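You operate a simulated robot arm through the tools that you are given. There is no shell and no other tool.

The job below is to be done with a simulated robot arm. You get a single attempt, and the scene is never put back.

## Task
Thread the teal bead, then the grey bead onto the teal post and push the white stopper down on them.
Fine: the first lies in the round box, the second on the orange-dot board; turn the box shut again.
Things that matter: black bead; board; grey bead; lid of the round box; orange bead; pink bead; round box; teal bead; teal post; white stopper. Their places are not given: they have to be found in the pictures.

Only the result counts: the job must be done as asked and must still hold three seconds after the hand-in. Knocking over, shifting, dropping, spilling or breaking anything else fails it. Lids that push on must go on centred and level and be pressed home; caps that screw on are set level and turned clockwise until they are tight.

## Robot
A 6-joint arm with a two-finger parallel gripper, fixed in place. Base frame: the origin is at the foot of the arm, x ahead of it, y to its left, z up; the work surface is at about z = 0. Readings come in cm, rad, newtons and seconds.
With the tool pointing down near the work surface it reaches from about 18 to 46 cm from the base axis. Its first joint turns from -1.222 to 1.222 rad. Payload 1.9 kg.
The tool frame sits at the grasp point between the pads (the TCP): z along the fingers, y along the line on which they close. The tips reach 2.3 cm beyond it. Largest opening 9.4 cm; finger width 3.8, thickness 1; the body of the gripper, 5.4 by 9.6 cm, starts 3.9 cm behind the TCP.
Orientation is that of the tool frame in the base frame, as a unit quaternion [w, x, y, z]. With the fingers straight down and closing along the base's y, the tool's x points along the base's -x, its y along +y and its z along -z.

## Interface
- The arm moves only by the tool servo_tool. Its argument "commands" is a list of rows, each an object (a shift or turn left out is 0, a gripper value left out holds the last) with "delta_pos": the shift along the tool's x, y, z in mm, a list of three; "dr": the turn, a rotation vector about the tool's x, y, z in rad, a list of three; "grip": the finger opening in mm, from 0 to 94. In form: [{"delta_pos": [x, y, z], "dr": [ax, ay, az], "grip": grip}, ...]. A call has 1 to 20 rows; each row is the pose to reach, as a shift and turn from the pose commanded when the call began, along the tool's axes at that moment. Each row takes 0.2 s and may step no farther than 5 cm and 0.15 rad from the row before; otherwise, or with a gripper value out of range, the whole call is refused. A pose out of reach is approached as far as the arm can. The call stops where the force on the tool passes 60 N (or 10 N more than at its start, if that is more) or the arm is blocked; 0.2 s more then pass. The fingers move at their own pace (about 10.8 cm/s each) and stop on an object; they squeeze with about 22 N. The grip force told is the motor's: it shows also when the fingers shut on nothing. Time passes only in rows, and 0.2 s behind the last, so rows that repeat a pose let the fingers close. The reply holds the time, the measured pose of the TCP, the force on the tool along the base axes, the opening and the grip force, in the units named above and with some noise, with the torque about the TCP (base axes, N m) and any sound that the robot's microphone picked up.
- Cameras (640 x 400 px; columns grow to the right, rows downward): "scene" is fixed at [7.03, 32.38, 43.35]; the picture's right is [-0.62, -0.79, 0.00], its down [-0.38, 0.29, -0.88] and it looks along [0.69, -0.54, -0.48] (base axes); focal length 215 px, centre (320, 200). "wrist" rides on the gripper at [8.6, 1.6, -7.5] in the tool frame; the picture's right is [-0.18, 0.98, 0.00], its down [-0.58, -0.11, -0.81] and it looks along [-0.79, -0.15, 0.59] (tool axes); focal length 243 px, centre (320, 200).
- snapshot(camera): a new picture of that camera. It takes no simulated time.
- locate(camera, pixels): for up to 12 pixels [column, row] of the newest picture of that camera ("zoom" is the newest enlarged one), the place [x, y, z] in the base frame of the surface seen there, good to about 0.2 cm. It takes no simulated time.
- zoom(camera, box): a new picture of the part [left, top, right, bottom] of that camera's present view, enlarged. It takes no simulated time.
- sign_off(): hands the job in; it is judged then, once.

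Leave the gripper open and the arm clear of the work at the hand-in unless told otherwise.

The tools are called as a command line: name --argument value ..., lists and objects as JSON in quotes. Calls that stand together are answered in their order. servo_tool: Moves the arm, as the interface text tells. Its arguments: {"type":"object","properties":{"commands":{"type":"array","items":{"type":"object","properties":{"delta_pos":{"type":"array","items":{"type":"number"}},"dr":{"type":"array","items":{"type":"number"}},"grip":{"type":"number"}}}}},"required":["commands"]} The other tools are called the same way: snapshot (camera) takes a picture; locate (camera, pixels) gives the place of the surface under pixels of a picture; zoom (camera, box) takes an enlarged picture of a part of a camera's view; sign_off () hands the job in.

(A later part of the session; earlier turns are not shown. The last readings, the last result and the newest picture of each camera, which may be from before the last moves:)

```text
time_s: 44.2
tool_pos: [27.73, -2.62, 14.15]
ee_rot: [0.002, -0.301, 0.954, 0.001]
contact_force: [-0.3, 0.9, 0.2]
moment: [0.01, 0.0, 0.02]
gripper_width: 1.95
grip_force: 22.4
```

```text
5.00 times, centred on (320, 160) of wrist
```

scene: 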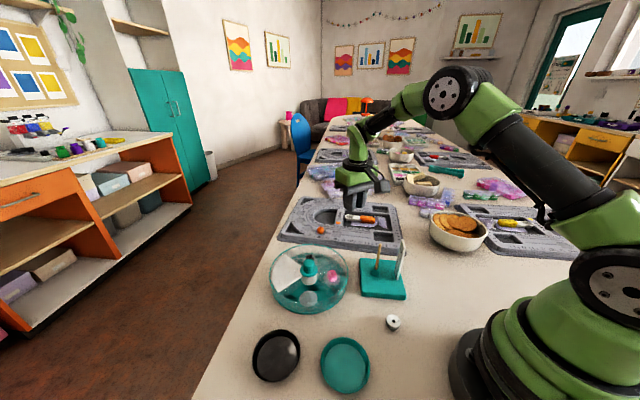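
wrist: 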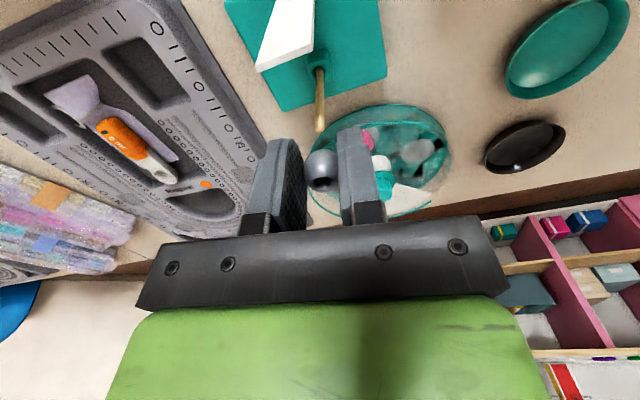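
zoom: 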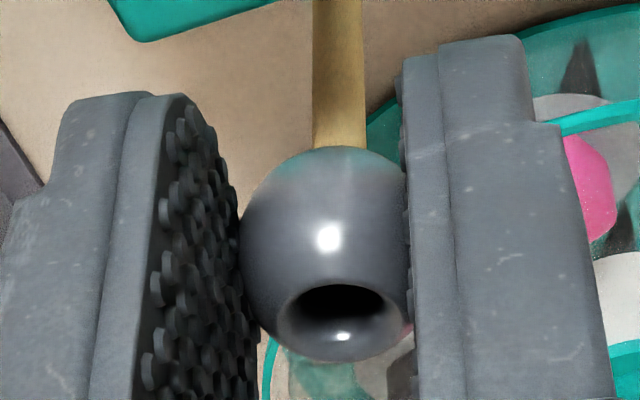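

No contact yet, still centred (post col 339, hole 339). I lower further.

servo_tool --commands '[{"delta_pos": [0, 0, 2], "grip": 10}, {"delta_pos": [0, 0, 4]}, {"delta_pos": [0, 0, 6]}]'

zoom --camera "wrist" --box '[270, 120, 370, 200]'

```text
time_s: 45.0
tool_pos: [27.66, -2.49, 13.41]
ee_rot: [0.0, -0.302, 0.953, 0.0]
contact_force: [0.3, 1.0, 0.0]
moment: [0.0, 0.01, 0.03]
gripper_width: 1.96
grip_force: 22.5
```

```text
5.00 times, centred on (320, 160) of wrist
```

zoom: 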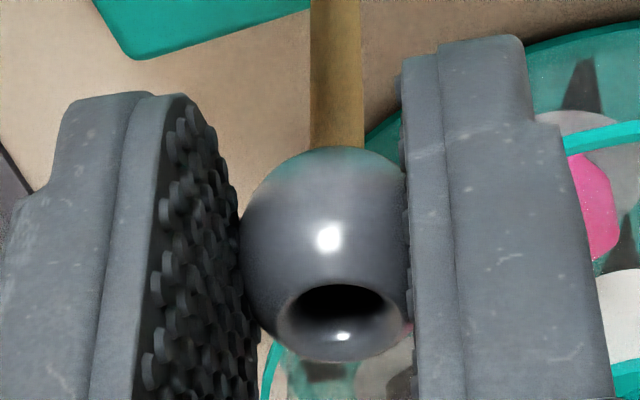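

servo_tool --commands '[{"delta_pos": [0, 0, 3], "grip": 10}, {"delta_pos": [0, 0, 6]}, {"delta_pos": [0, 0, 8]}]'

zoom --camera "wrist" --box '[270, 120, 370, 200]'

```text
time_s: 45.8
tool_pos: [27.63, -2.46, 12.67]
ee_rot: [0.001, -0.302, 0.953, 0.0]
contact_force: [0.6, -0.3, -0.2]
moment: [0.02, 0.0, -0.01]
gripper_width: 1.94
grip_force: 21.9
```

```text
5.00 times, centred on (320, 160) of wrist
```

zoom: 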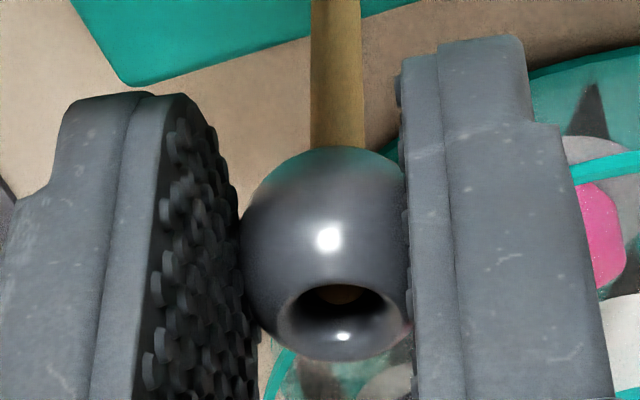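

The post tip is visible inside the hole. I lower the bead along the post and release.

servo_tool --commands '[{"delta_pos": [0, 0, 8], "grip": 10}, {"delta_pos": [0, 0, 16]}, {"delta_pos": [0, 0, 24]}, {"delta_pos": [0, 0, 32]}, {"delta_pos": [0, 0, 40]}, {"delta_pos": [0, 0, 43]}]'

zoom --camera "scene" --box '[350, 215, 420, 295]'

zoom --camera "wrist" --box '[250, 60, 390, 230]'

```text
time_s: 47.2
tool_pos: [27.87, -2.52, 8.42]
ee_rot: [0.001, -0.302, 0.953, 0.001]
contact_force: [-1.6, 0.5, 0.8]
moment: [0.01, 0.01, 0.04]
gripper_width: 1.96
grip_force: 22.0
```

```text
5.00 times, centred on (385, 255) of scene
```

zoom: 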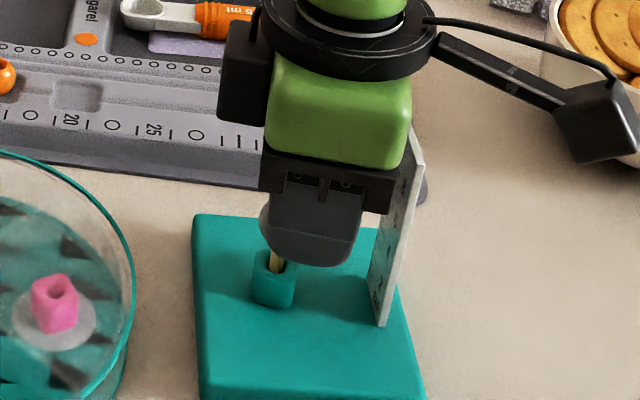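

```text
2.35 times, centred on (320, 145) of wrist
```

zoom: 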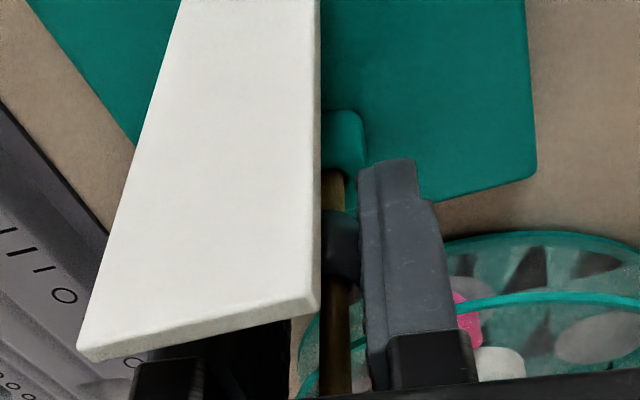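

servo_tool --commands '[{"grip": 26}, {"grip": 32}, {"grip": 32}]'

zoom --camera "scene" --box '[350, 215, 420, 295]'

```text
time_s: 48.0
tool_pos: [27.76, -2.41, 8.38]
ee_rot: [0.0, -0.301, 0.954, 0.001]
contact_force: [0.1, -0.6, 0.4]
moment: [-0.02, 0.02, 0.01]
gripper_width: 3.2
grip_force: 0.1
```

```text
5.00 times, centred on (385, 255) of scene
```

zoom: 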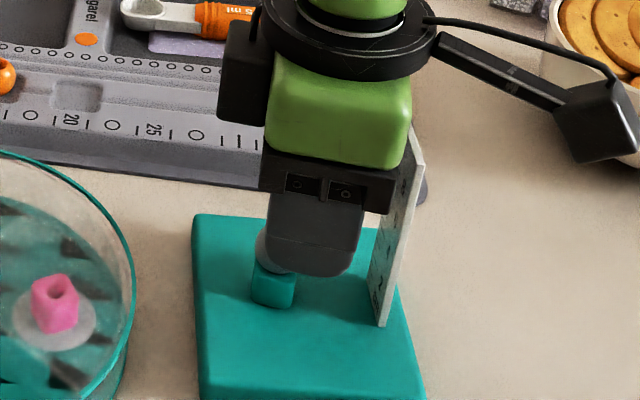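

The grey bead dropped onto the teal one. I rise and inspect both the post and the white stopper.

servo_tool --commands '[{"delta_pos": [0, 0, -30]}, {"delta_pos": [0, 0, -70]}, {"delta_pos": [0, 0, -100]}]'

zoom --camera "scene" --box '[350, 215, 420, 295]'

zoom --camera "scene" --box '[380, 308, 406, 336]'

locate --camera "zoom" --pixels '[[320, 160], [250, 160], [400, 160], [320, 90], [320, 225], [290, 180], [380, 190], [320, 265], [200, 300], [420, 260], [240, 230], [320, 300]]'

```text
time_s: 48.8
tool_pos: [27.69, -2.71, 18.49]
ee_rot: [0.0, -0.302, 0.953, 0.0]
contact_force: [0.3, -0.4, 0.3]
moment: [-0.01, -0.02, 0.02]
gripper_width: 3.18
grip_force: 0.1
```

```text
5.00 times, centred on (385, 255) of scene
```

zoom: 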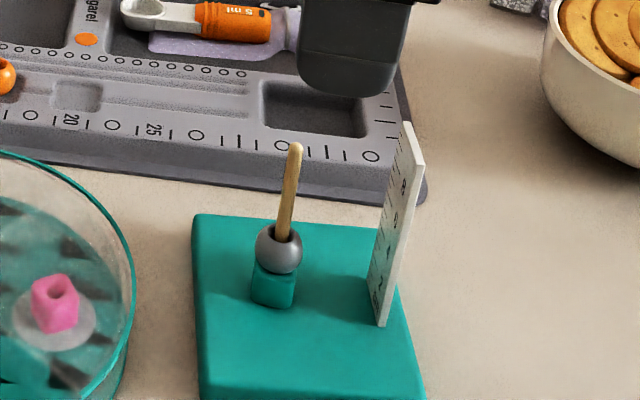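

```text
14.29 times, centred on (393, 322) of scene
```

zoom: 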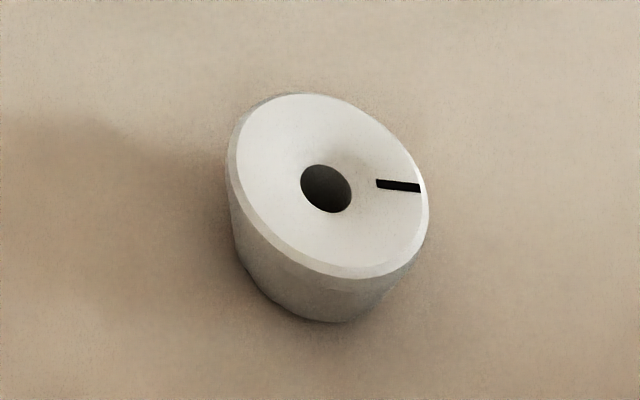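

```text
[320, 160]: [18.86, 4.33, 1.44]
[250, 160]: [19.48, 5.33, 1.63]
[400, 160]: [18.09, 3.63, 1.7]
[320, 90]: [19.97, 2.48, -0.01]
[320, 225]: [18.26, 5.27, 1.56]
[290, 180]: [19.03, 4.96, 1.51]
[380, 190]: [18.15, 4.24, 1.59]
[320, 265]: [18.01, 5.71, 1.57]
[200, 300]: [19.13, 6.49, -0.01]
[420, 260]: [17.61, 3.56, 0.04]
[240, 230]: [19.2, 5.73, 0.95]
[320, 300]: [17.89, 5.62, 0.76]
```

Both beads are threaded. The stopper is at ≈(18.7, 4.6), about 2.8 cm wide and 1.55 high, close to the robot's base. I check how far the base body reaches, for clearance.

snapshot --camera "scene"

locate --camera "scene" --pixels '[[460, 360], [480, 330], [500, 310], [530, 300], [560, 280], [470, 340], [520, 340], [455, 385], [393, 321], [600, 330]]'

```text
taken
```

scene: 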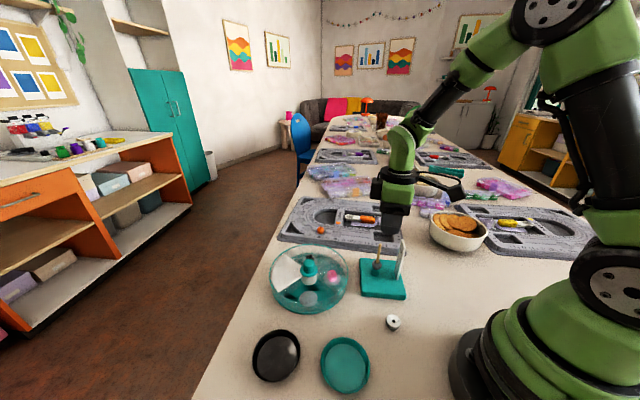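

```text
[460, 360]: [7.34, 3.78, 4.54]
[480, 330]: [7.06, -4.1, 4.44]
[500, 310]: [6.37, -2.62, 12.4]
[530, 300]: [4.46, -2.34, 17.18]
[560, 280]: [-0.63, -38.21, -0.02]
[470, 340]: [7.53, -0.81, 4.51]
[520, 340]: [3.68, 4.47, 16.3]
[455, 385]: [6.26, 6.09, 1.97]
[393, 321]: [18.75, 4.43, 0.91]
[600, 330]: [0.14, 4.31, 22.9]
```

The base radius is about 8 cm, so there is room. I move above the stopper with the wrist at about 60° and open the fingers to 50 mm.

servo_tool --commands '[{"delta_pos": [8, 28, 0], "dr": [0, 0, -0.108], "grip": 50}, {"delta_pos": [16, 56, 0], "dr": [0, 0, -0.216]}, {"delta_pos": [24, 84, 10], "dr": [0, 0, -0.324]}, {"delta_pos": [31.4, 111.6, 40], "dr": [0, 0, -0.433]}, {"delta_pos": [31.4, 111.6, 80], "dr": [0, 0, -0.433]}, {"delta_pos": [31.4, 111.6, 80], "dr": [0, 0, -0.433]}]'

snapshot --camera "wrist"

snapshot --camera "scene"

```text
time_s: 50.2
tool_pos: [18.65, 4.87, 10.41]
ee_rot: [0.0, -0.5, 0.866, 0.0]
contact_force: [-0.3, -0.3, -0.4]
moment: [-0.03, 0.0, -0.03]
gripper_width: 4.99
grip_force: 0.1
```

```text
taken
```

wrist: 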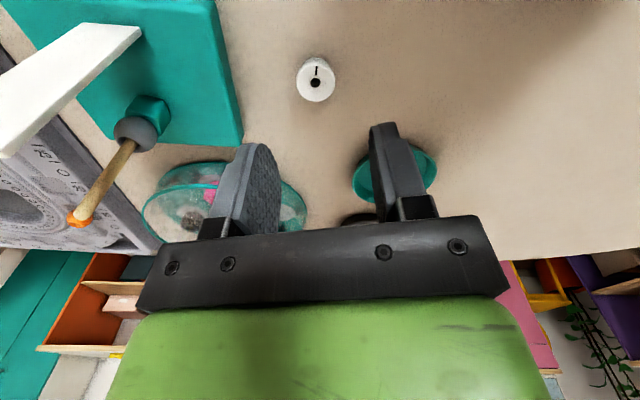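

```text
taken
```

scene: 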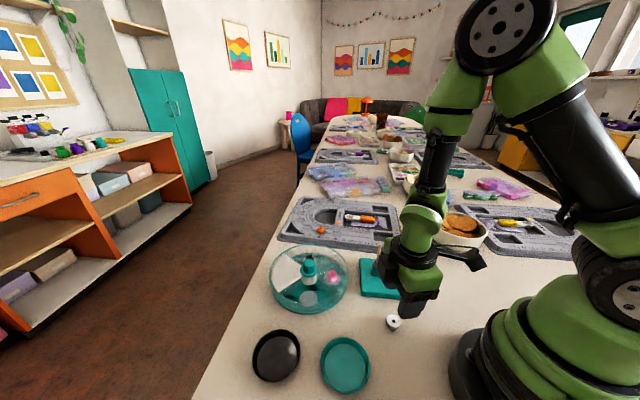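

zoom --camera "wrist" --box '[280, 45, 350, 115]'

locate --camera "zoom" --pixels '[[295, 212], [205, 200], [400, 200], [300, 130], [300, 290], [240, 250], [360, 250], [240, 160], [360, 160]]'

```text
5.71 times, centred on (315, 80) of wrist
```

zoom: 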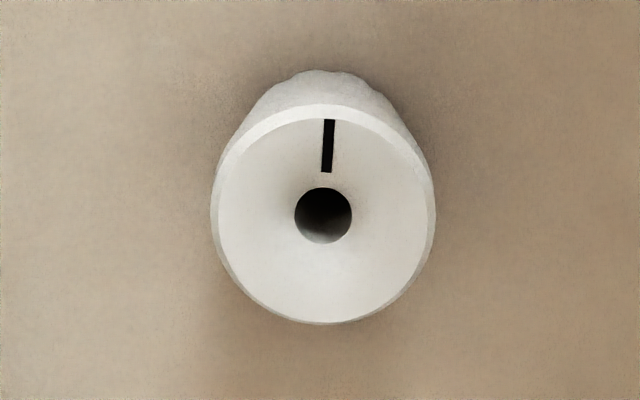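

```text
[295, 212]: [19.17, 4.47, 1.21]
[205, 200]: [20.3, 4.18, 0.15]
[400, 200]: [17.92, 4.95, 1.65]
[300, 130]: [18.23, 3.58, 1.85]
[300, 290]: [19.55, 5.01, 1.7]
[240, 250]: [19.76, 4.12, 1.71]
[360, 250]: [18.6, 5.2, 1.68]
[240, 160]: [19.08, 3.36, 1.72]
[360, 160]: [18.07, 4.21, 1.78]
```

The stopper centre is at tool (+0.24, -0.26) cm. I correct and descend most of the way.

servo_tool --commands '[{"delta_pos": [2.4, -2.6, 20], "grip": 50}, {"delta_pos": [2.4, -2.6, 45]}, {"delta_pos": [2.4, -2.6, 55]}, {"delta_pos": [2.4, -2.6, 55]}]'

zoom --camera "wrist" --box '[240, 80, 400, 200]'

zoom --camera "scene" --box '[365, 280, 425, 350]'

```text
time_s: 51.2
tool_pos: [18.76, 4.47, 4.85]
ee_rot: [0.001, -0.5, 0.866, 0.0]
contact_force: [-0.4, 0.5, -0.3]
moment: [0.0, -0.03, -0.01]
gripper_width: 4.99
grip_force: 0.1
```

```text
3.33 times, centred on (320, 140) of wrist
```

zoom: 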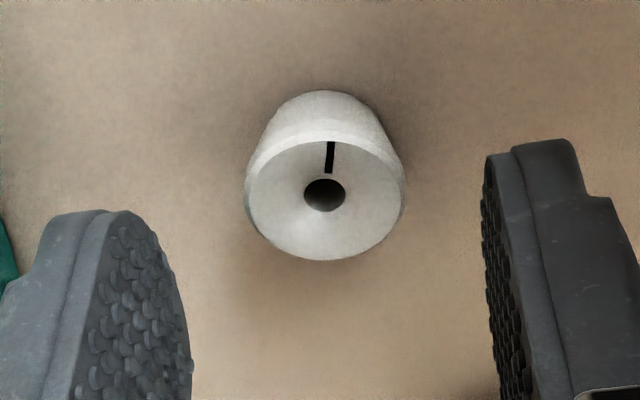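

```text
5.71 times, centred on (395, 315) of scene
```

zoom: 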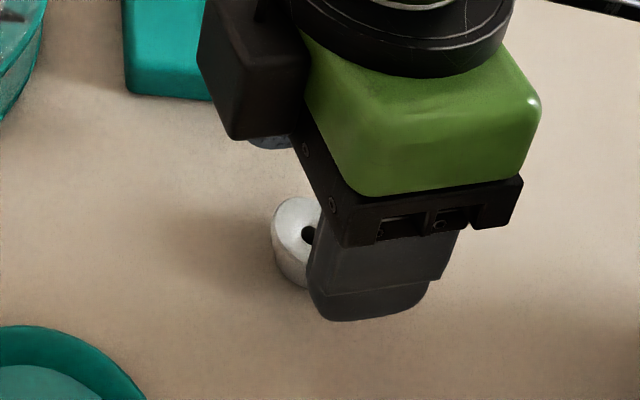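

Centred well. I descend to z≈2.7 and close on the stopper.

servo_tool --commands '[{"delta_pos": [-1, 0, 11], "grip": 50}, {"delta_pos": [-1, 0, 21.5]}, {"delta_pos": [-1, 0, 21.5], "grip": 38}, {"delta_pos": [-1, 0, 21.5], "grip": 25}, {"delta_pos": [-1, 0, 21.5], "grip": 18}]'

zoom --camera "wrist" --box '[260, 120, 380, 200]'

zoom --camera "scene" --box '[365, 280, 425, 350]'

```text
time_s: 52.4
tool_pos: [18.9, 4.52, 2.7]
ee_rot: [0.001, -0.499, 0.867, 0.0]
contact_force: [0.0, 0.3, -0.4]
moment: [-0.02, 0.01, -0.02]
gripper_width: 2.48
grip_force: 21.8
```

```text
5.00 times, centred on (320, 160) of wrist
```

zoom: 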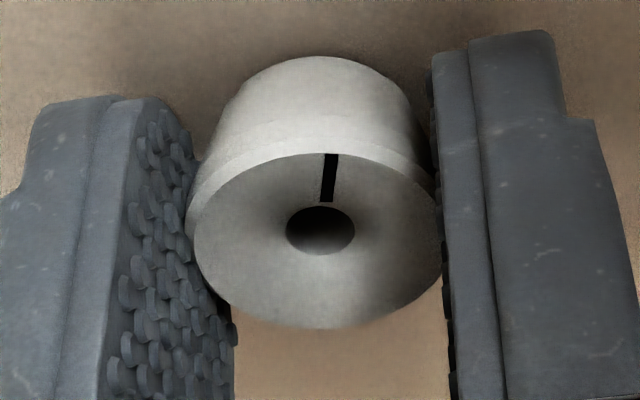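

```text
5.71 times, centred on (395, 315) of scene
```

zoom: 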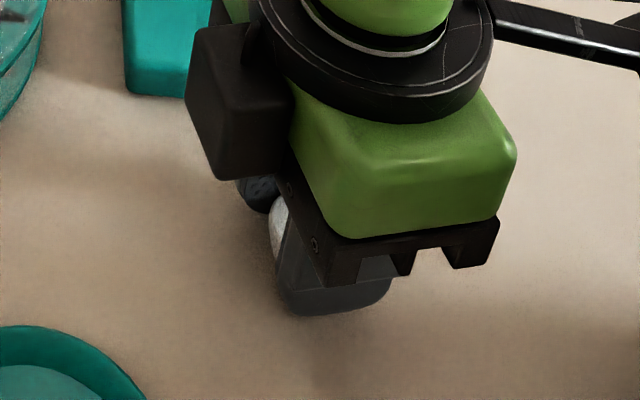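

The stopper is gripped (2.48 cm). I lift it and carry it over the post, turning back to the threading angle.

servo_tool --commands '[{"delta_pos": [0, 0, -30], "grip": 18}, {"delta_pos": [0, 0, -75]}, {"delta_pos": [0, 0, -120]}, {"delta_pos": [0, 0, -142]}, {"delta_pos": [2, -29, -142], "dr": [0, 0, 0.11]}, {"delta_pos": [4, -58, -142], "dr": [0, 0, 0.22]}, {"delta_pos": [6, -87, -142], "dr": [0, 0, 0.33]}, {"delta_pos": [8, -115, -142], "dr": [0, 0, 0.436]}, {"delta_pos": [8, -115, -142], "dr": [0, 0, 0.436]}]'

zoom --camera "wrist" --box '[260, 90, 380, 190]'

zoom --camera "scene" --box '[350, 200, 420, 290]'

```text
time_s: 54.4
tool_pos: [28.27, -1.81, 16.98]
ee_rot: [0.001, -0.3, 0.954, 0.0]
contact_force: [-0.9, -0.3, -0.6]
moment: [0.02, 0.03, -0.02]
gripper_width: 2.53
grip_force: 22.2
```

```text
4.00 times, centred on (320, 140) of wrist
```

zoom: 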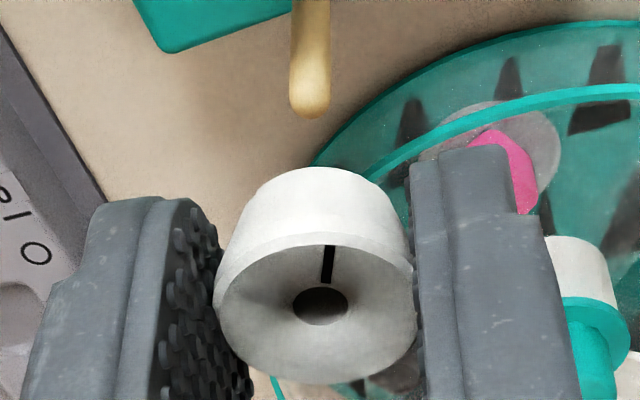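

```text
4.44 times, centred on (385, 245) of scene
```

zoom: 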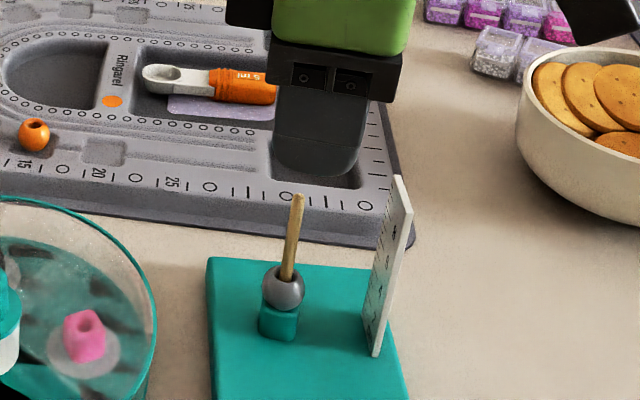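

The post is about 1.9 mm off in tool y. I correct it and rotate 72° about the stopper (lowering 15 mm) to check the other direction.

servo_tool --commands '[{"delta_pos": [-0.8, -1.9, 0], "grip": 18}, {"delta_pos": [-0.9, -1.7, 0], "dr": [0, 0, 0.14]}, {"delta_pos": [-1.1, -1.5, 0], "dr": [0, 0, 0.28]}, {"delta_pos": [-1.3, -1.3, 0], "dr": [0, 0, 0.42]}, {"delta_pos": [-1.4, -1.1, 0], "dr": [0, 0, 0.56]}, {"delta_pos": [-1.6, -0.9, 0], "dr": [0, 0, 0.7]}, {"delta_pos": [-1.8, -0.6, 0], "dr": [0, 0, 0.84]}, {"delta_pos": [-1.9, -0.4, 0], "dr": [0, 0, 0.98]}, {"delta_pos": [-2.1, -0.2, 0], "dr": [0, 0, 1.12]}, {"delta_pos": [-2.2, 0, 5], "dr": [0, 0, 1.257]}, {"delta_pos": [-2.2, 0, 15], "dr": [0, 0, 1.257]}, {"delta_pos": [-2.2, 0, 15], "dr": [0, 0, 1.257]}]'

zoom --camera "wrist" --box '[260, 90, 380, 190]'

zoom --camera "scene" --box '[365, 218, 401, 252]'

```text
time_s: 57.0
tool_pos: [28.56, -1.79, 15.43]
ee_rot: [0.0, 0.318, 0.948, 0.001]
contact_force: [0.3, -1.0, -0.5]
moment: [-0.01, -0.05, 0.02]
gripper_width: 2.51
grip_force: 21.5
```

```text
4.00 times, centred on (320, 140) of wrist
```

zoom: 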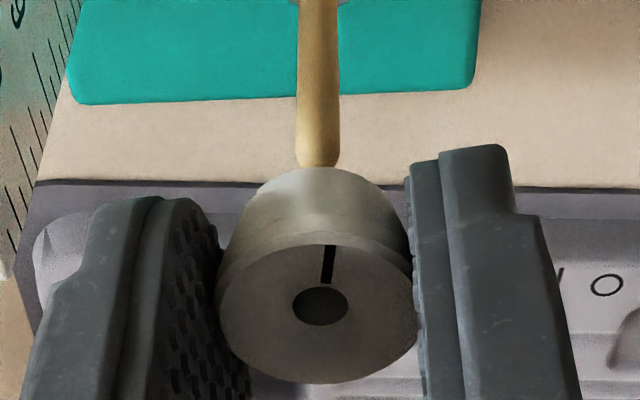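

```text
11.76 times, centred on (383, 235) of scene
```

zoom: 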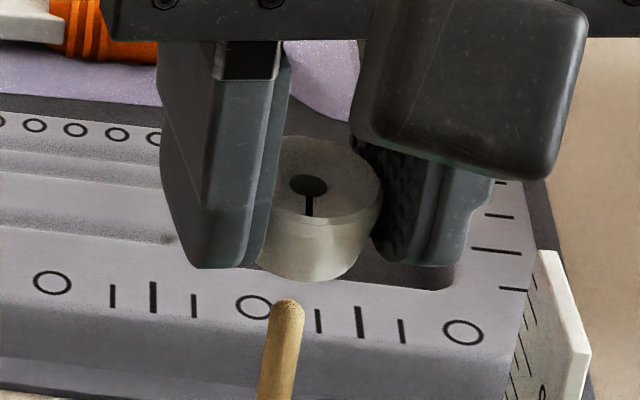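

The post aligns in this direction (both views within 0.4 mm). I rotate back and check the first direction again.

servo_tool --commands '[{"delta_pos": [-0.2, -0.2, 0], "dr": [0, 0, -0.14], "grip": 18}, {"delta_pos": [-0.3, -0.4, 0], "dr": [0, 0, -0.28]}, {"delta_pos": [-0.5, -0.6, 0], "dr": [0, 0, -0.42]}, {"delta_pos": [-0.6, -0.8, 0], "dr": [0, 0, -0.56]}, {"delta_pos": [-0.8, -1.1, 0], "dr": [0, 0, -0.7]}, {"delta_pos": [-0.9, -1.3, 0], "dr": [0, 0, -0.84]}, {"delta_pos": [-1.1, -1.5, 0], "dr": [0, 0, -0.98]}, {"delta_pos": [-1.2, -1.7, 0], "dr": [0, 0, -1.12]}, {"delta_pos": [-1.4, -1.9, 0], "dr": [0, 0, -1.257]}, {"delta_pos": [-1.4, -1.9, 0], "dr": [0, 0, -1.257]}]'

zoom --camera "wrist" --box '[260, 90, 380, 190]'

```text
time_s: 59.2
tool_pos: [28.55, -1.97, 15.49]
ee_rot: [0.001, -0.302, 0.953, 0.0]
contact_force: [0.5, 0.4, 0.3]
moment: [0.04, -0.02, -0.01]
gripper_width: 2.5
grip_force: 21.6
```

```text
4.00 times, centred on (320, 140) of wrist
```

zoom: 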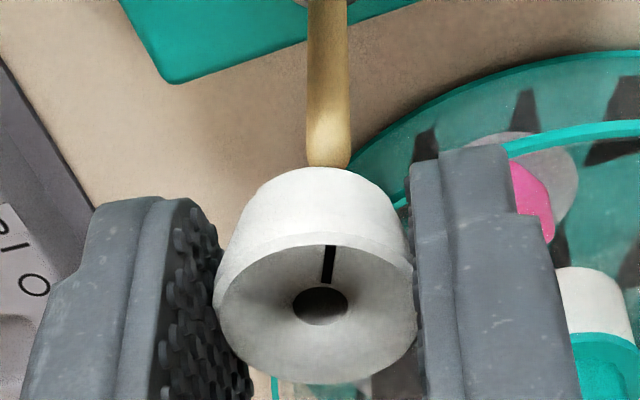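

Here the post is about +1.4 mm in tool y. I correct and lower close to the tip, then recheck.

servo_tool --commands '[{"delta_pos": [0, 1.4, 0], "grip": 18}, {"delta_pos": [0, 1.4, 5]}, {"delta_pos": [0, 1.4, 10]}, {"delta_pos": [0, 1.4, 10]}]'

zoom --camera "wrist" --box '[260, 90, 380, 190]'

zoom --camera "scene" --box '[365, 218, 401, 252]'

```text
time_s: 60.2
tool_pos: [28.52, -1.97, 14.37]
ee_rot: [0.001, -0.301, 0.954, 0.0]
contact_force: [-0.2, 0.0, 0.6]
moment: [0.05, -0.03, 0.02]
gripper_width: 2.5
grip_force: 21.9
```

```text
4.00 times, centred on (320, 140) of wrist
```

zoom: 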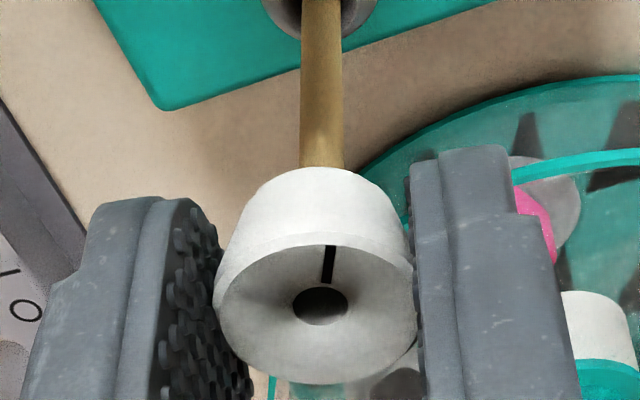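

```text
11.76 times, centred on (383, 235) of scene
```

zoom: 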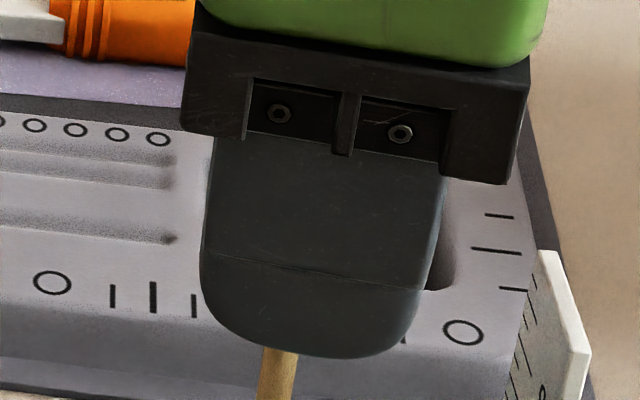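

Aligned (post col 321 vs hole 320). I lower gently and watch the force.

servo_tool --commands '[{"delta_pos": [0, 0.3, 1], "grip": 18}, {"delta_pos": [0, 0.3, 2]}, {"delta_pos": [0, 0.3, 3]}]'

servo_tool --commands '[{"delta_pos": [0, 0, 1], "grip": 18}, {"delta_pos": [0, 0, 2]}, {"delta_pos": [0, 0, 3]}]'

zoom --camera "wrist" --box '[260, 90, 380, 190]'

```text
time_s: 61.0
tool_pos: [28.53, -1.98, 14.1]
ee_rot: [0.0, -0.301, 0.954, 0.001]
contact_force: [0.3, 0.7, -0.6]
moment: [-0.03, 0.01, -0.01]
gripper_width: 2.49
grip_force: 22.1
```

```text
time_s: 61.8
tool_pos: [28.5, -1.96, 13.87]
ee_rot: [0.0, -0.301, 0.954, 0.0]
contact_force: [-0.4, -0.2, 0.7]
moment: [-0.01, 0.01, -0.01]
gripper_width: 2.5
grip_force: 22.4
```

```text
4.00 times, centred on (320, 140) of wrist
```

zoom: 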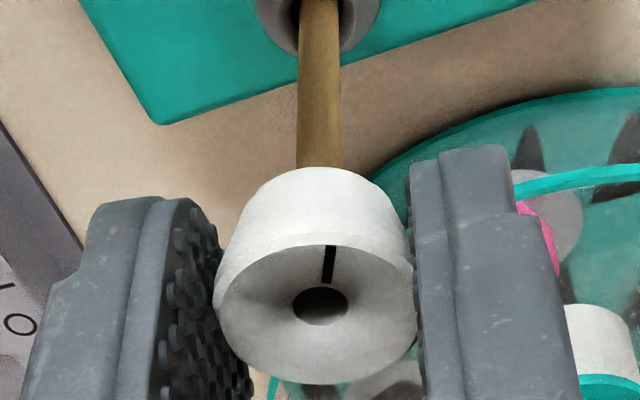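

servo_tool --commands '[{"delta_pos": [0, 0, 2], "grip": 18}, {"delta_pos": [0, 0, 4]}, {"delta_pos": [0, 0, 6]}]'

servo_tool --commands '[{"delta_pos": [0, 0, 2], "grip": 18}, {"delta_pos": [0, 0, 4]}, {"delta_pos": [0, 0, 6]}]'

zoom --camera "wrist" --box '[260, 90, 380, 190]'

```text
time_s: 62.6
tool_pos: [28.54, -1.95, 13.29]
ee_rot: [0.001, -0.3, 0.954, 0.001]
contact_force: [-0.4, -0.2, 0.1]
moment: [-0.03, -0.02, -0.02]
gripper_width: 2.5
grip_force: 22.5
```

```text
time_s: 63.4
tool_pos: [28.55, -1.81, 12.6]
ee_rot: [0.001, -0.301, 0.953, 0.001]
contact_force: [0.4, -0.4, -0.3]
moment: [0.04, 0.04, -0.04]
gripper_width: 2.5
grip_force: 21.9
```

```text
4.00 times, centred on (320, 140) of wrist
```

zoom: 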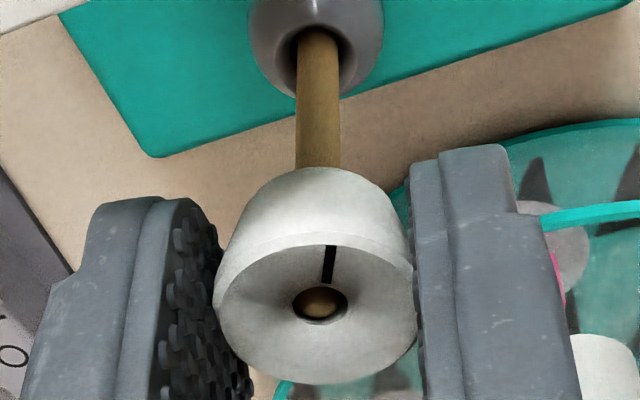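

The post tip is coming up through the stopper's hole. I push down along the post to just above the beads.

servo_tool --commands '[{"delta_pos": [0, 0, 7], "grip": 18}, {"delta_pos": [0, 0, 14]}, {"delta_pos": [0, 0, 21]}, {"delta_pos": [0, 0, 28]}, {"delta_pos": [0, 0, 33]}]'

zoom --camera "scene" --box '[360, 225, 410, 285]'

zoom --camera "wrist" --box '[250, 60, 390, 230]'

```text
time_s: 64.6
tool_pos: [28.57, -1.87, 9.1]
ee_rot: [0.001, -0.301, 0.954, 0.001]
contact_force: [0.6, -0.4, 0.6]
moment: [-0.01, 0.01, 0.01]
gripper_width: 2.51
grip_force: 22.2
```

```text
6.67 times, centred on (385, 255) of scene
```

zoom: 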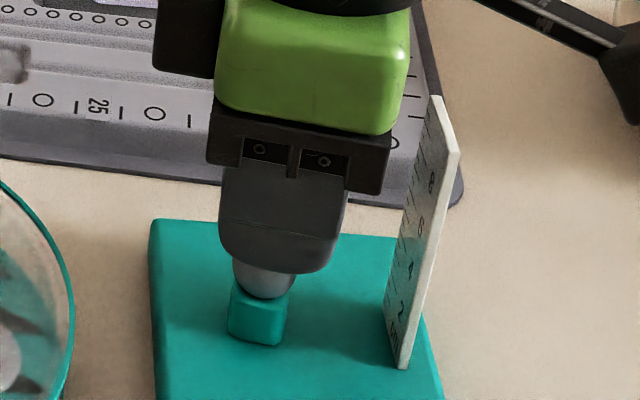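

```text
2.35 times, centred on (320, 145) of wrist
```

zoom: 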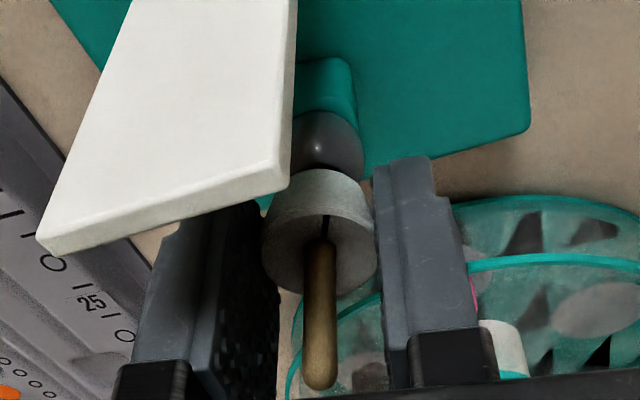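

No resistance so far. I continue in small steps until it presses on the beads.

servo_tool --commands '[{"delta_pos": [0, 0, 2], "grip": 18}, {"delta_pos": [0, 0, 4]}, {"delta_pos": [0, 0, 5]}]'

servo_tool --commands '[{"delta_pos": [0, 0, 1], "grip": 18}, {"delta_pos": [0, 0, 2]}]'

zoom --camera "wrist" --box '[250, 60, 390, 230]'

```text
time_s: 65.4
tool_pos: [28.5, -1.8, 8.81]
ee_rot: [0.001, -0.3, 0.954, 0.0]
contact_force: [1.5, -0.5, 1.2]
moment: [0.02, -0.01, -0.01]
gripper_width: 2.53
grip_force: 22.1
```

```text
time_s: 66.0
tool_pos: [28.43, -1.85, 8.68]
ee_rot: [0.0, -0.301, 0.954, 0.0]
contact_force: [0.3, 0.6, -0.1]
moment: [0.02, 0.0, 0.0]
gripper_width: 2.51
grip_force: 22.2
```

```text
2.35 times, centred on (320, 145) of wrist
```

zoom: 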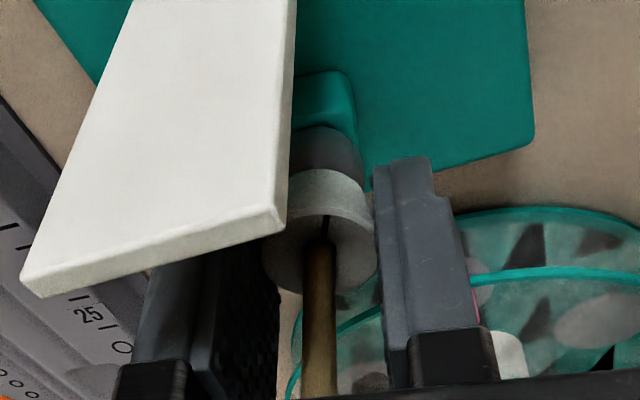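

servo_tool --commands '[{"delta_pos": [0, 0, 1], "grip": 18}, {"delta_pos": [0, 0, 2]}]'

servo_tool --commands '[{"delta_pos": [0, 0, 1], "grip": 18}, {"delta_pos": [0, 0, 2]}]'

zoom --camera "scene" --box '[360, 225, 410, 285]'

```text
time_s: 66.6
tool_pos: [28.57, -1.9, 8.51]
ee_rot: [0.002, -0.301, 0.954, 0.0]
contact_force: [-0.1, 0.9, 14.0]
moment: [0.05, -0.01, 0.03]
gripper_width: 2.49
grip_force: 22.8
```

```text
time_s: 67.2
tool_pos: [28.54, -1.74, 8.3]
ee_rot: [0.002, -0.301, 0.954, -0.001]
contact_force: [-0.6, 0.1, 38.1]
moment: [0.04, -0.1, 0.01]
gripper_width: 2.49
grip_force: 21.8
```

```text
6.67 times, centred on (385, 255) of scene
```

zoom: 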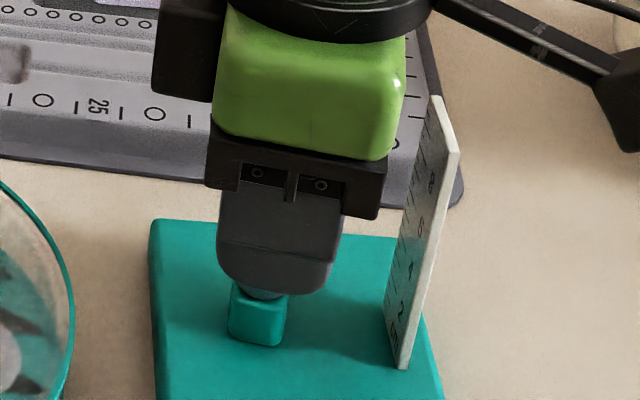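

The stopper is pressed on the beads with 38 N. I release it and rise to inspect.

servo_tool --commands '[{"grip": 30}, {"grip": 40}, {"delta_pos": [0, 0, -5]}, {"delta_pos": [0, 0, -40]}, {"delta_pos": [0, 0, -80]}, {"delta_pos": [0, 0, -110]}]'

zoom --camera "scene" --box '[360, 225, 410, 285]'

zoom --camera "scene" --box '[368, 255, 392, 280]'

snapshot --camera "wrist"

```text
time_s: 68.6
tool_pos: [28.58, -1.86, 19.09]
ee_rot: [0.001, -0.301, 0.954, 0.001]
contact_force: [-0.6, 0.0, 0.0]
moment: [0.03, -0.01, 0.0]
gripper_width: 4.0
grip_force: 0.1
```

```text
6.67 times, centred on (385, 255) of scene
```

zoom: 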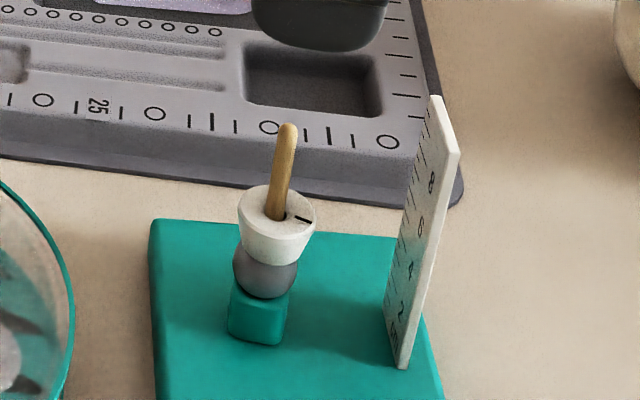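

```text
16.00 times, centred on (380, 268) of scene
```

zoom: 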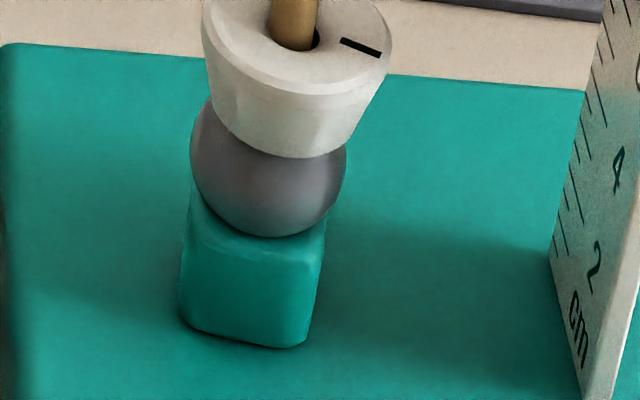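

```text
taken
```

wrist: 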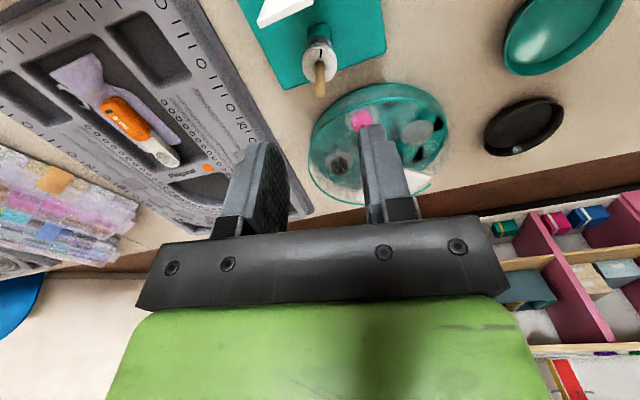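

The stack is in order: teal, grey, stopper pressed on. Now I shut the box: I move above the knob with the wrist at about +47° (the angle where I left the lid).

servo_tool --commands '[{"delta_pos": [-39, 12, 0], "dr": [0, 0, -0.05], "grip": 50}, {"delta_pos": [-78, 25, 0], "dr": [0, 0, -0.1]}, {"delta_pos": [-117, 37, 0], "dr": [0, 0, -0.15]}, {"delta_pos": [-155.4, 49.4, 20], "dr": [0, 0, -0.203]}, {"delta_pos": [-155.4, 49.4, 55], "dr": [0, 0, -0.203]}, {"delta_pos": [-155.4, 49.4, 80], "dr": [0, 0, -0.203]}, {"delta_pos": [-155.4, 49.4, 80], "dr": [0, 0, -0.203]}]'

snapshot --camera "wrist"

zoom --camera "scene" --box '[265, 235, 361, 319]'

```text
time_s: 70.2
tool_pos: [38.46, 11.06, 11.27]
ee_rot: [0.0, -0.395, 0.918, 0.001]
contact_force: [0.5, 0.5, -0.4]
moment: [-0.03, 0.03, 0.0]
gripper_width: 5.01
grip_force: 0.2
```

```text
taken
```

wrist: 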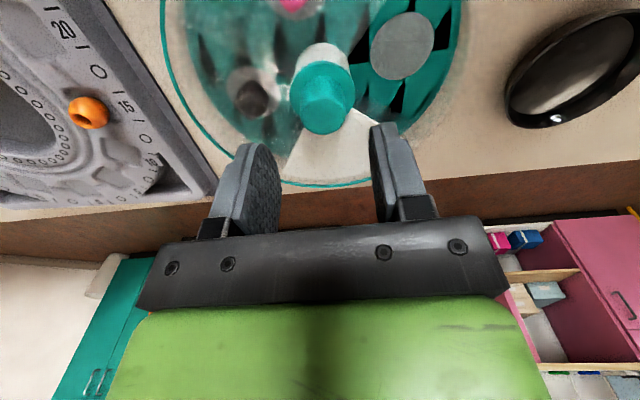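

```text
4.76 times, centred on (313, 277) of scene
```

zoom: 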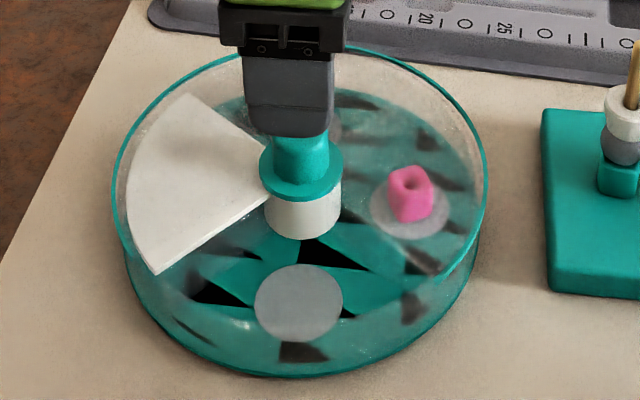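

I descend around the knob.

servo_tool --commands '[{"delta_pos": [0, 0, 20], "grip": 50}, {"delta_pos": [0, 0, 40]}, {"delta_pos": [0, 0, 46]}, {"delta_pos": [0, 0, 46]}]'

snapshot --camera "wrist"

```text
time_s: 71.2
tool_pos: [38.51, 11.14, 6.83]
ee_rot: [0.0, -0.395, 0.919, 0.0]
contact_force: [-0.2, 0.0, 1.3]
moment: [0.05, -0.02, 0.04]
gripper_width: 5.0
grip_force: 0.0
```

```text
taken
```

wrist: 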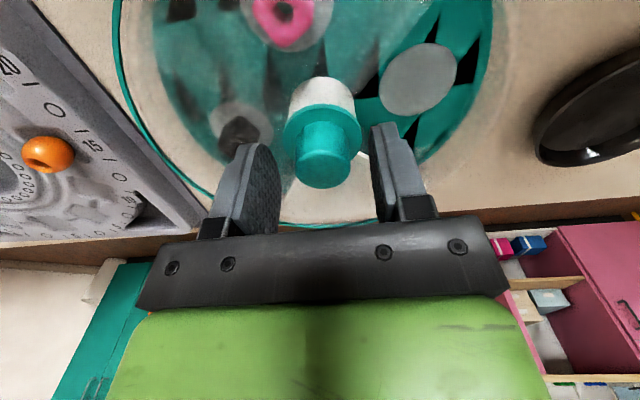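

Centred. I close on the knob, press lightly, and start turning clockwise (back).

servo_tool --commands '[{"grip": 35}, {"grip": 20}, {"grip": 10}, {"grip": 10, "delta_pos": [0, 0, 1.5]}, {"grip": 10, "delta_pos": [0, 0, 2.5]}]'

```text
time_s: 72.4
tool_pos: [38.44, 11.15, 6.7]
ee_rot: [0.003, -0.396, 0.918, 0.0]
contact_force: [-2.5, -2.1, 20.6]
moment: [-0.05, 0.07, 0.0]
gripper_width: 2.74
grip_force: 21.5
```

Pressing with 20 N. I turn back 0.4 rad first and check.

servo_tool --commands '[{"dr": [0, 0, 0.1], "grip": 10}, {"dr": [0, 0, 0.2]}, {"dr": [0, 0, 0.3]}, {"dr": [0, 0, 0.4]}]'

zoom --camera "scene" --box '[265, 235, 361, 319]'

```text
time_s: 73.4
tool_pos: [38.49, 11.16, 6.41]
ee_rot: [0.002, -0.204, 0.979, 0.0]
contact_force: [6.3, 3.8, 16.2]
moment: [0.22, -0.35, 0.06]
gripper_width: 2.7
grip_force: 22.1
```

```text
4.76 times, centred on (313, 277) of scene
```

zoom: 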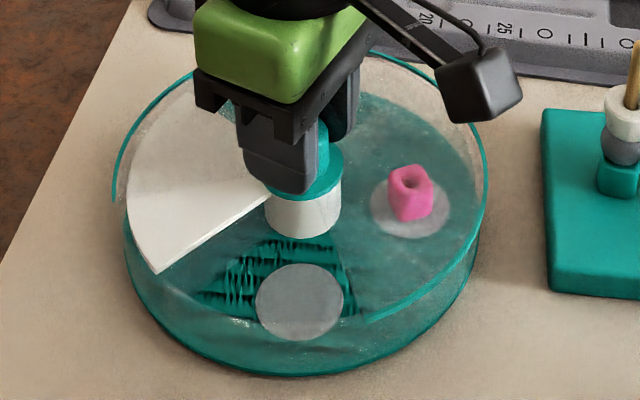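

The box base stays still. I continue 0.8 rad more.

servo_tool --commands '[{"dr": [0, 0, 0.1], "grip": 10}, {"dr": [0, 0, 0.2]}, {"dr": [0, 0, 0.3]}, {"dr": [0, 0, 0.4]}, {"dr": [0, 0, 0.5]}, {"dr": [0, 0, 0.6]}, {"dr": [0, 0, 0.7]}, {"dr": [0, 0, 0.8]}]'

zoom --camera "scene" --box '[265, 235, 361, 319]'

snapshot --camera "wrist"

```text
time_s: 75.2
tool_pos: [38.35, 11.18, 6.45]
ee_rot: [0.0, 0.195, 0.981, 0.001]
contact_force: [-1.7, 5.8, 19.3]
moment: [0.14, -0.04, -0.02]
gripper_width: 2.72
grip_force: 22.5
```

```text
4.76 times, centred on (313, 277) of scene
```

zoom: 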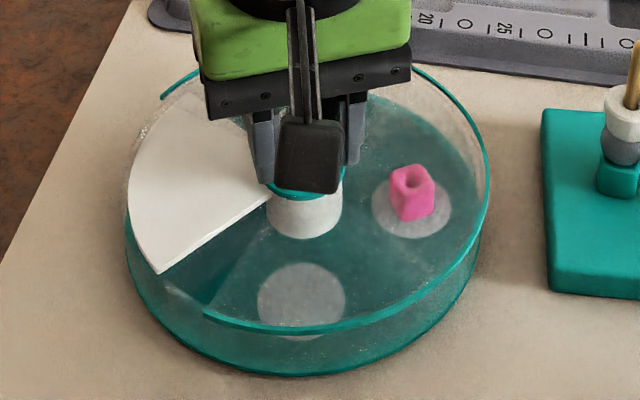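

```text
taken
```

wrist: 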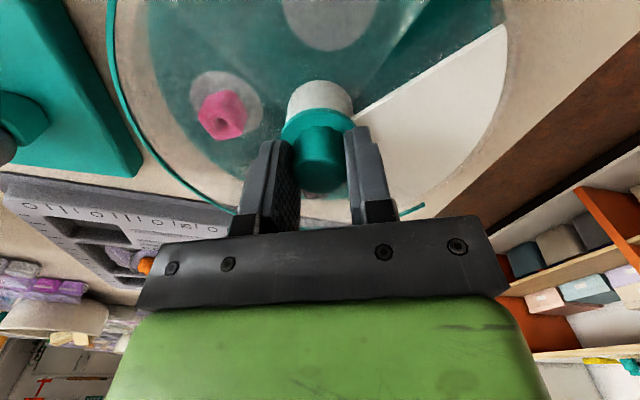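

About 15° remain. I turn 0.2 rad more, then compare the rim gap with the white sector.

servo_tool --commands '[{"dr": [0, 0, 0.07], "grip": 10}, {"dr": [0, 0, 0.14]}, {"dr": [0, 0, 0.2]}]'

zoom --camera "scene" --box '[265, 235, 361, 319]'

snapshot --camera "wrist"

```text
time_s: 76.0
tool_pos: [38.32, 11.06, 6.32]
ee_rot: [0.0, 0.29, 0.957, 0.001]
contact_force: [-0.6, 2.3, 13.8]
moment: [0.09, 0.1, -0.02]
gripper_width: 2.69
grip_force: 22.2
```

```text
4.76 times, centred on (313, 277) of scene
```

zoom: 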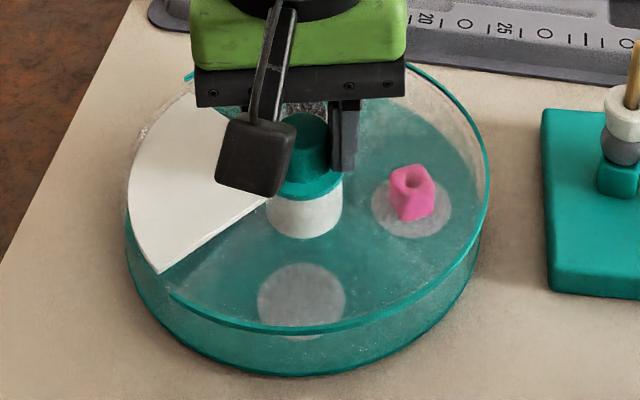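

```text
taken
```

wrist: 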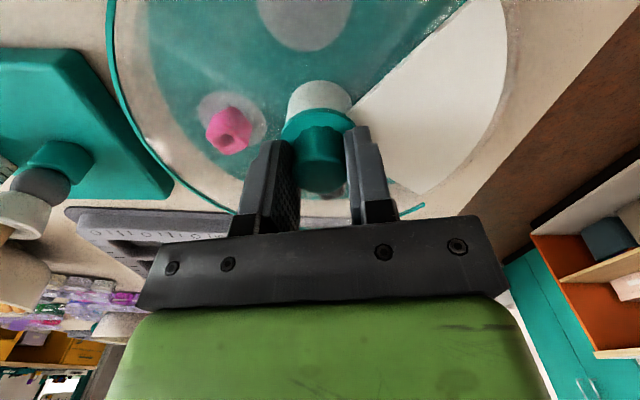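

About 0.07 rad remains. I turn that and measure the gap ends relative to the white sector.

servo_tool --commands '[{"dr": [0, 0, 0.035], "grip": 10}, {"dr": [0, 0, 0.07]}, {"dr": [0, 0, 0.07]}]'

zoom --camera "scene" --box '[265, 235, 361, 319]'

```text
time_s: 76.8
tool_pos: [38.37, 11.15, 6.52]
ee_rot: [0.001, 0.323, 0.946, 0.0]
contact_force: [-0.4, 9.0, 4.8]
moment: [0.13, -0.07, -0.01]
gripper_width: 2.7
grip_force: 22.0
```

```text
4.76 times, centred on (313, 277) of scene
```

zoom: 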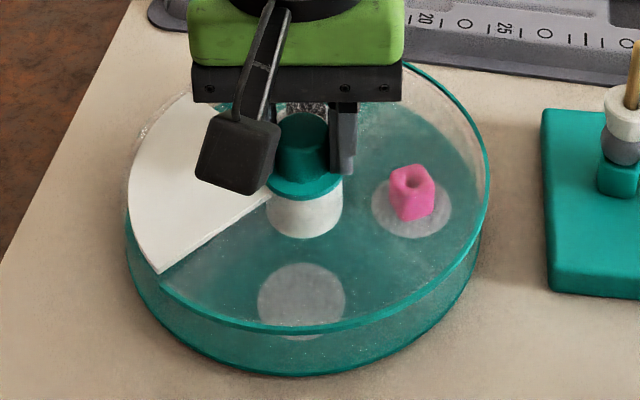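

It looks nearly the same as at the start. I release, rise and measure from above.

servo_tool --commands '[{"grip": 30}, {"grip": 50}, {"delta_pos": [0, 0, -30]}, {"delta_pos": [0, 0, -70]}, {"delta_pos": [0, 0, -100]}]'

snapshot --camera "wrist"

zoom --camera "scene" --box '[265, 235, 361, 319]'

```text
time_s: 78.0
tool_pos: [38.33, 10.77, 16.32]
ee_rot: [0.0, 0.322, 0.947, 0.0]
contact_force: [0.2, 0.1, 0.5]
moment: [-0.01, 0.01, 0.01]
gripper_width: 4.99
grip_force: 0.1
```

```text
taken
```

wrist: 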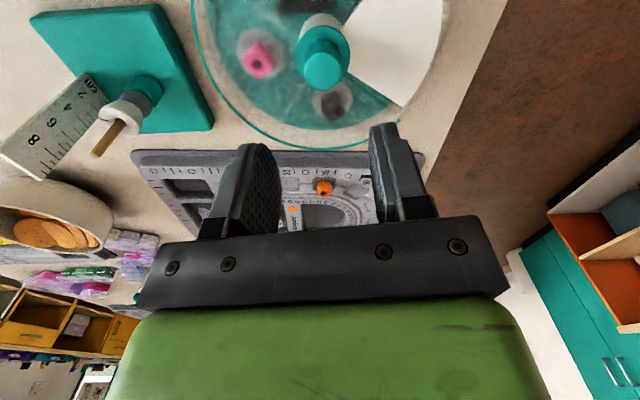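

```text
4.76 times, centred on (313, 277) of scene
```

zoom: 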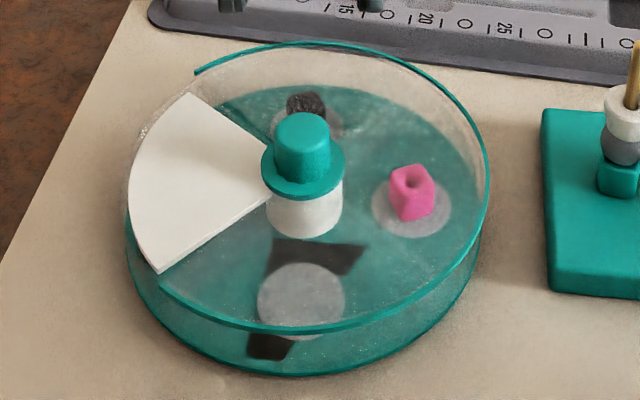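

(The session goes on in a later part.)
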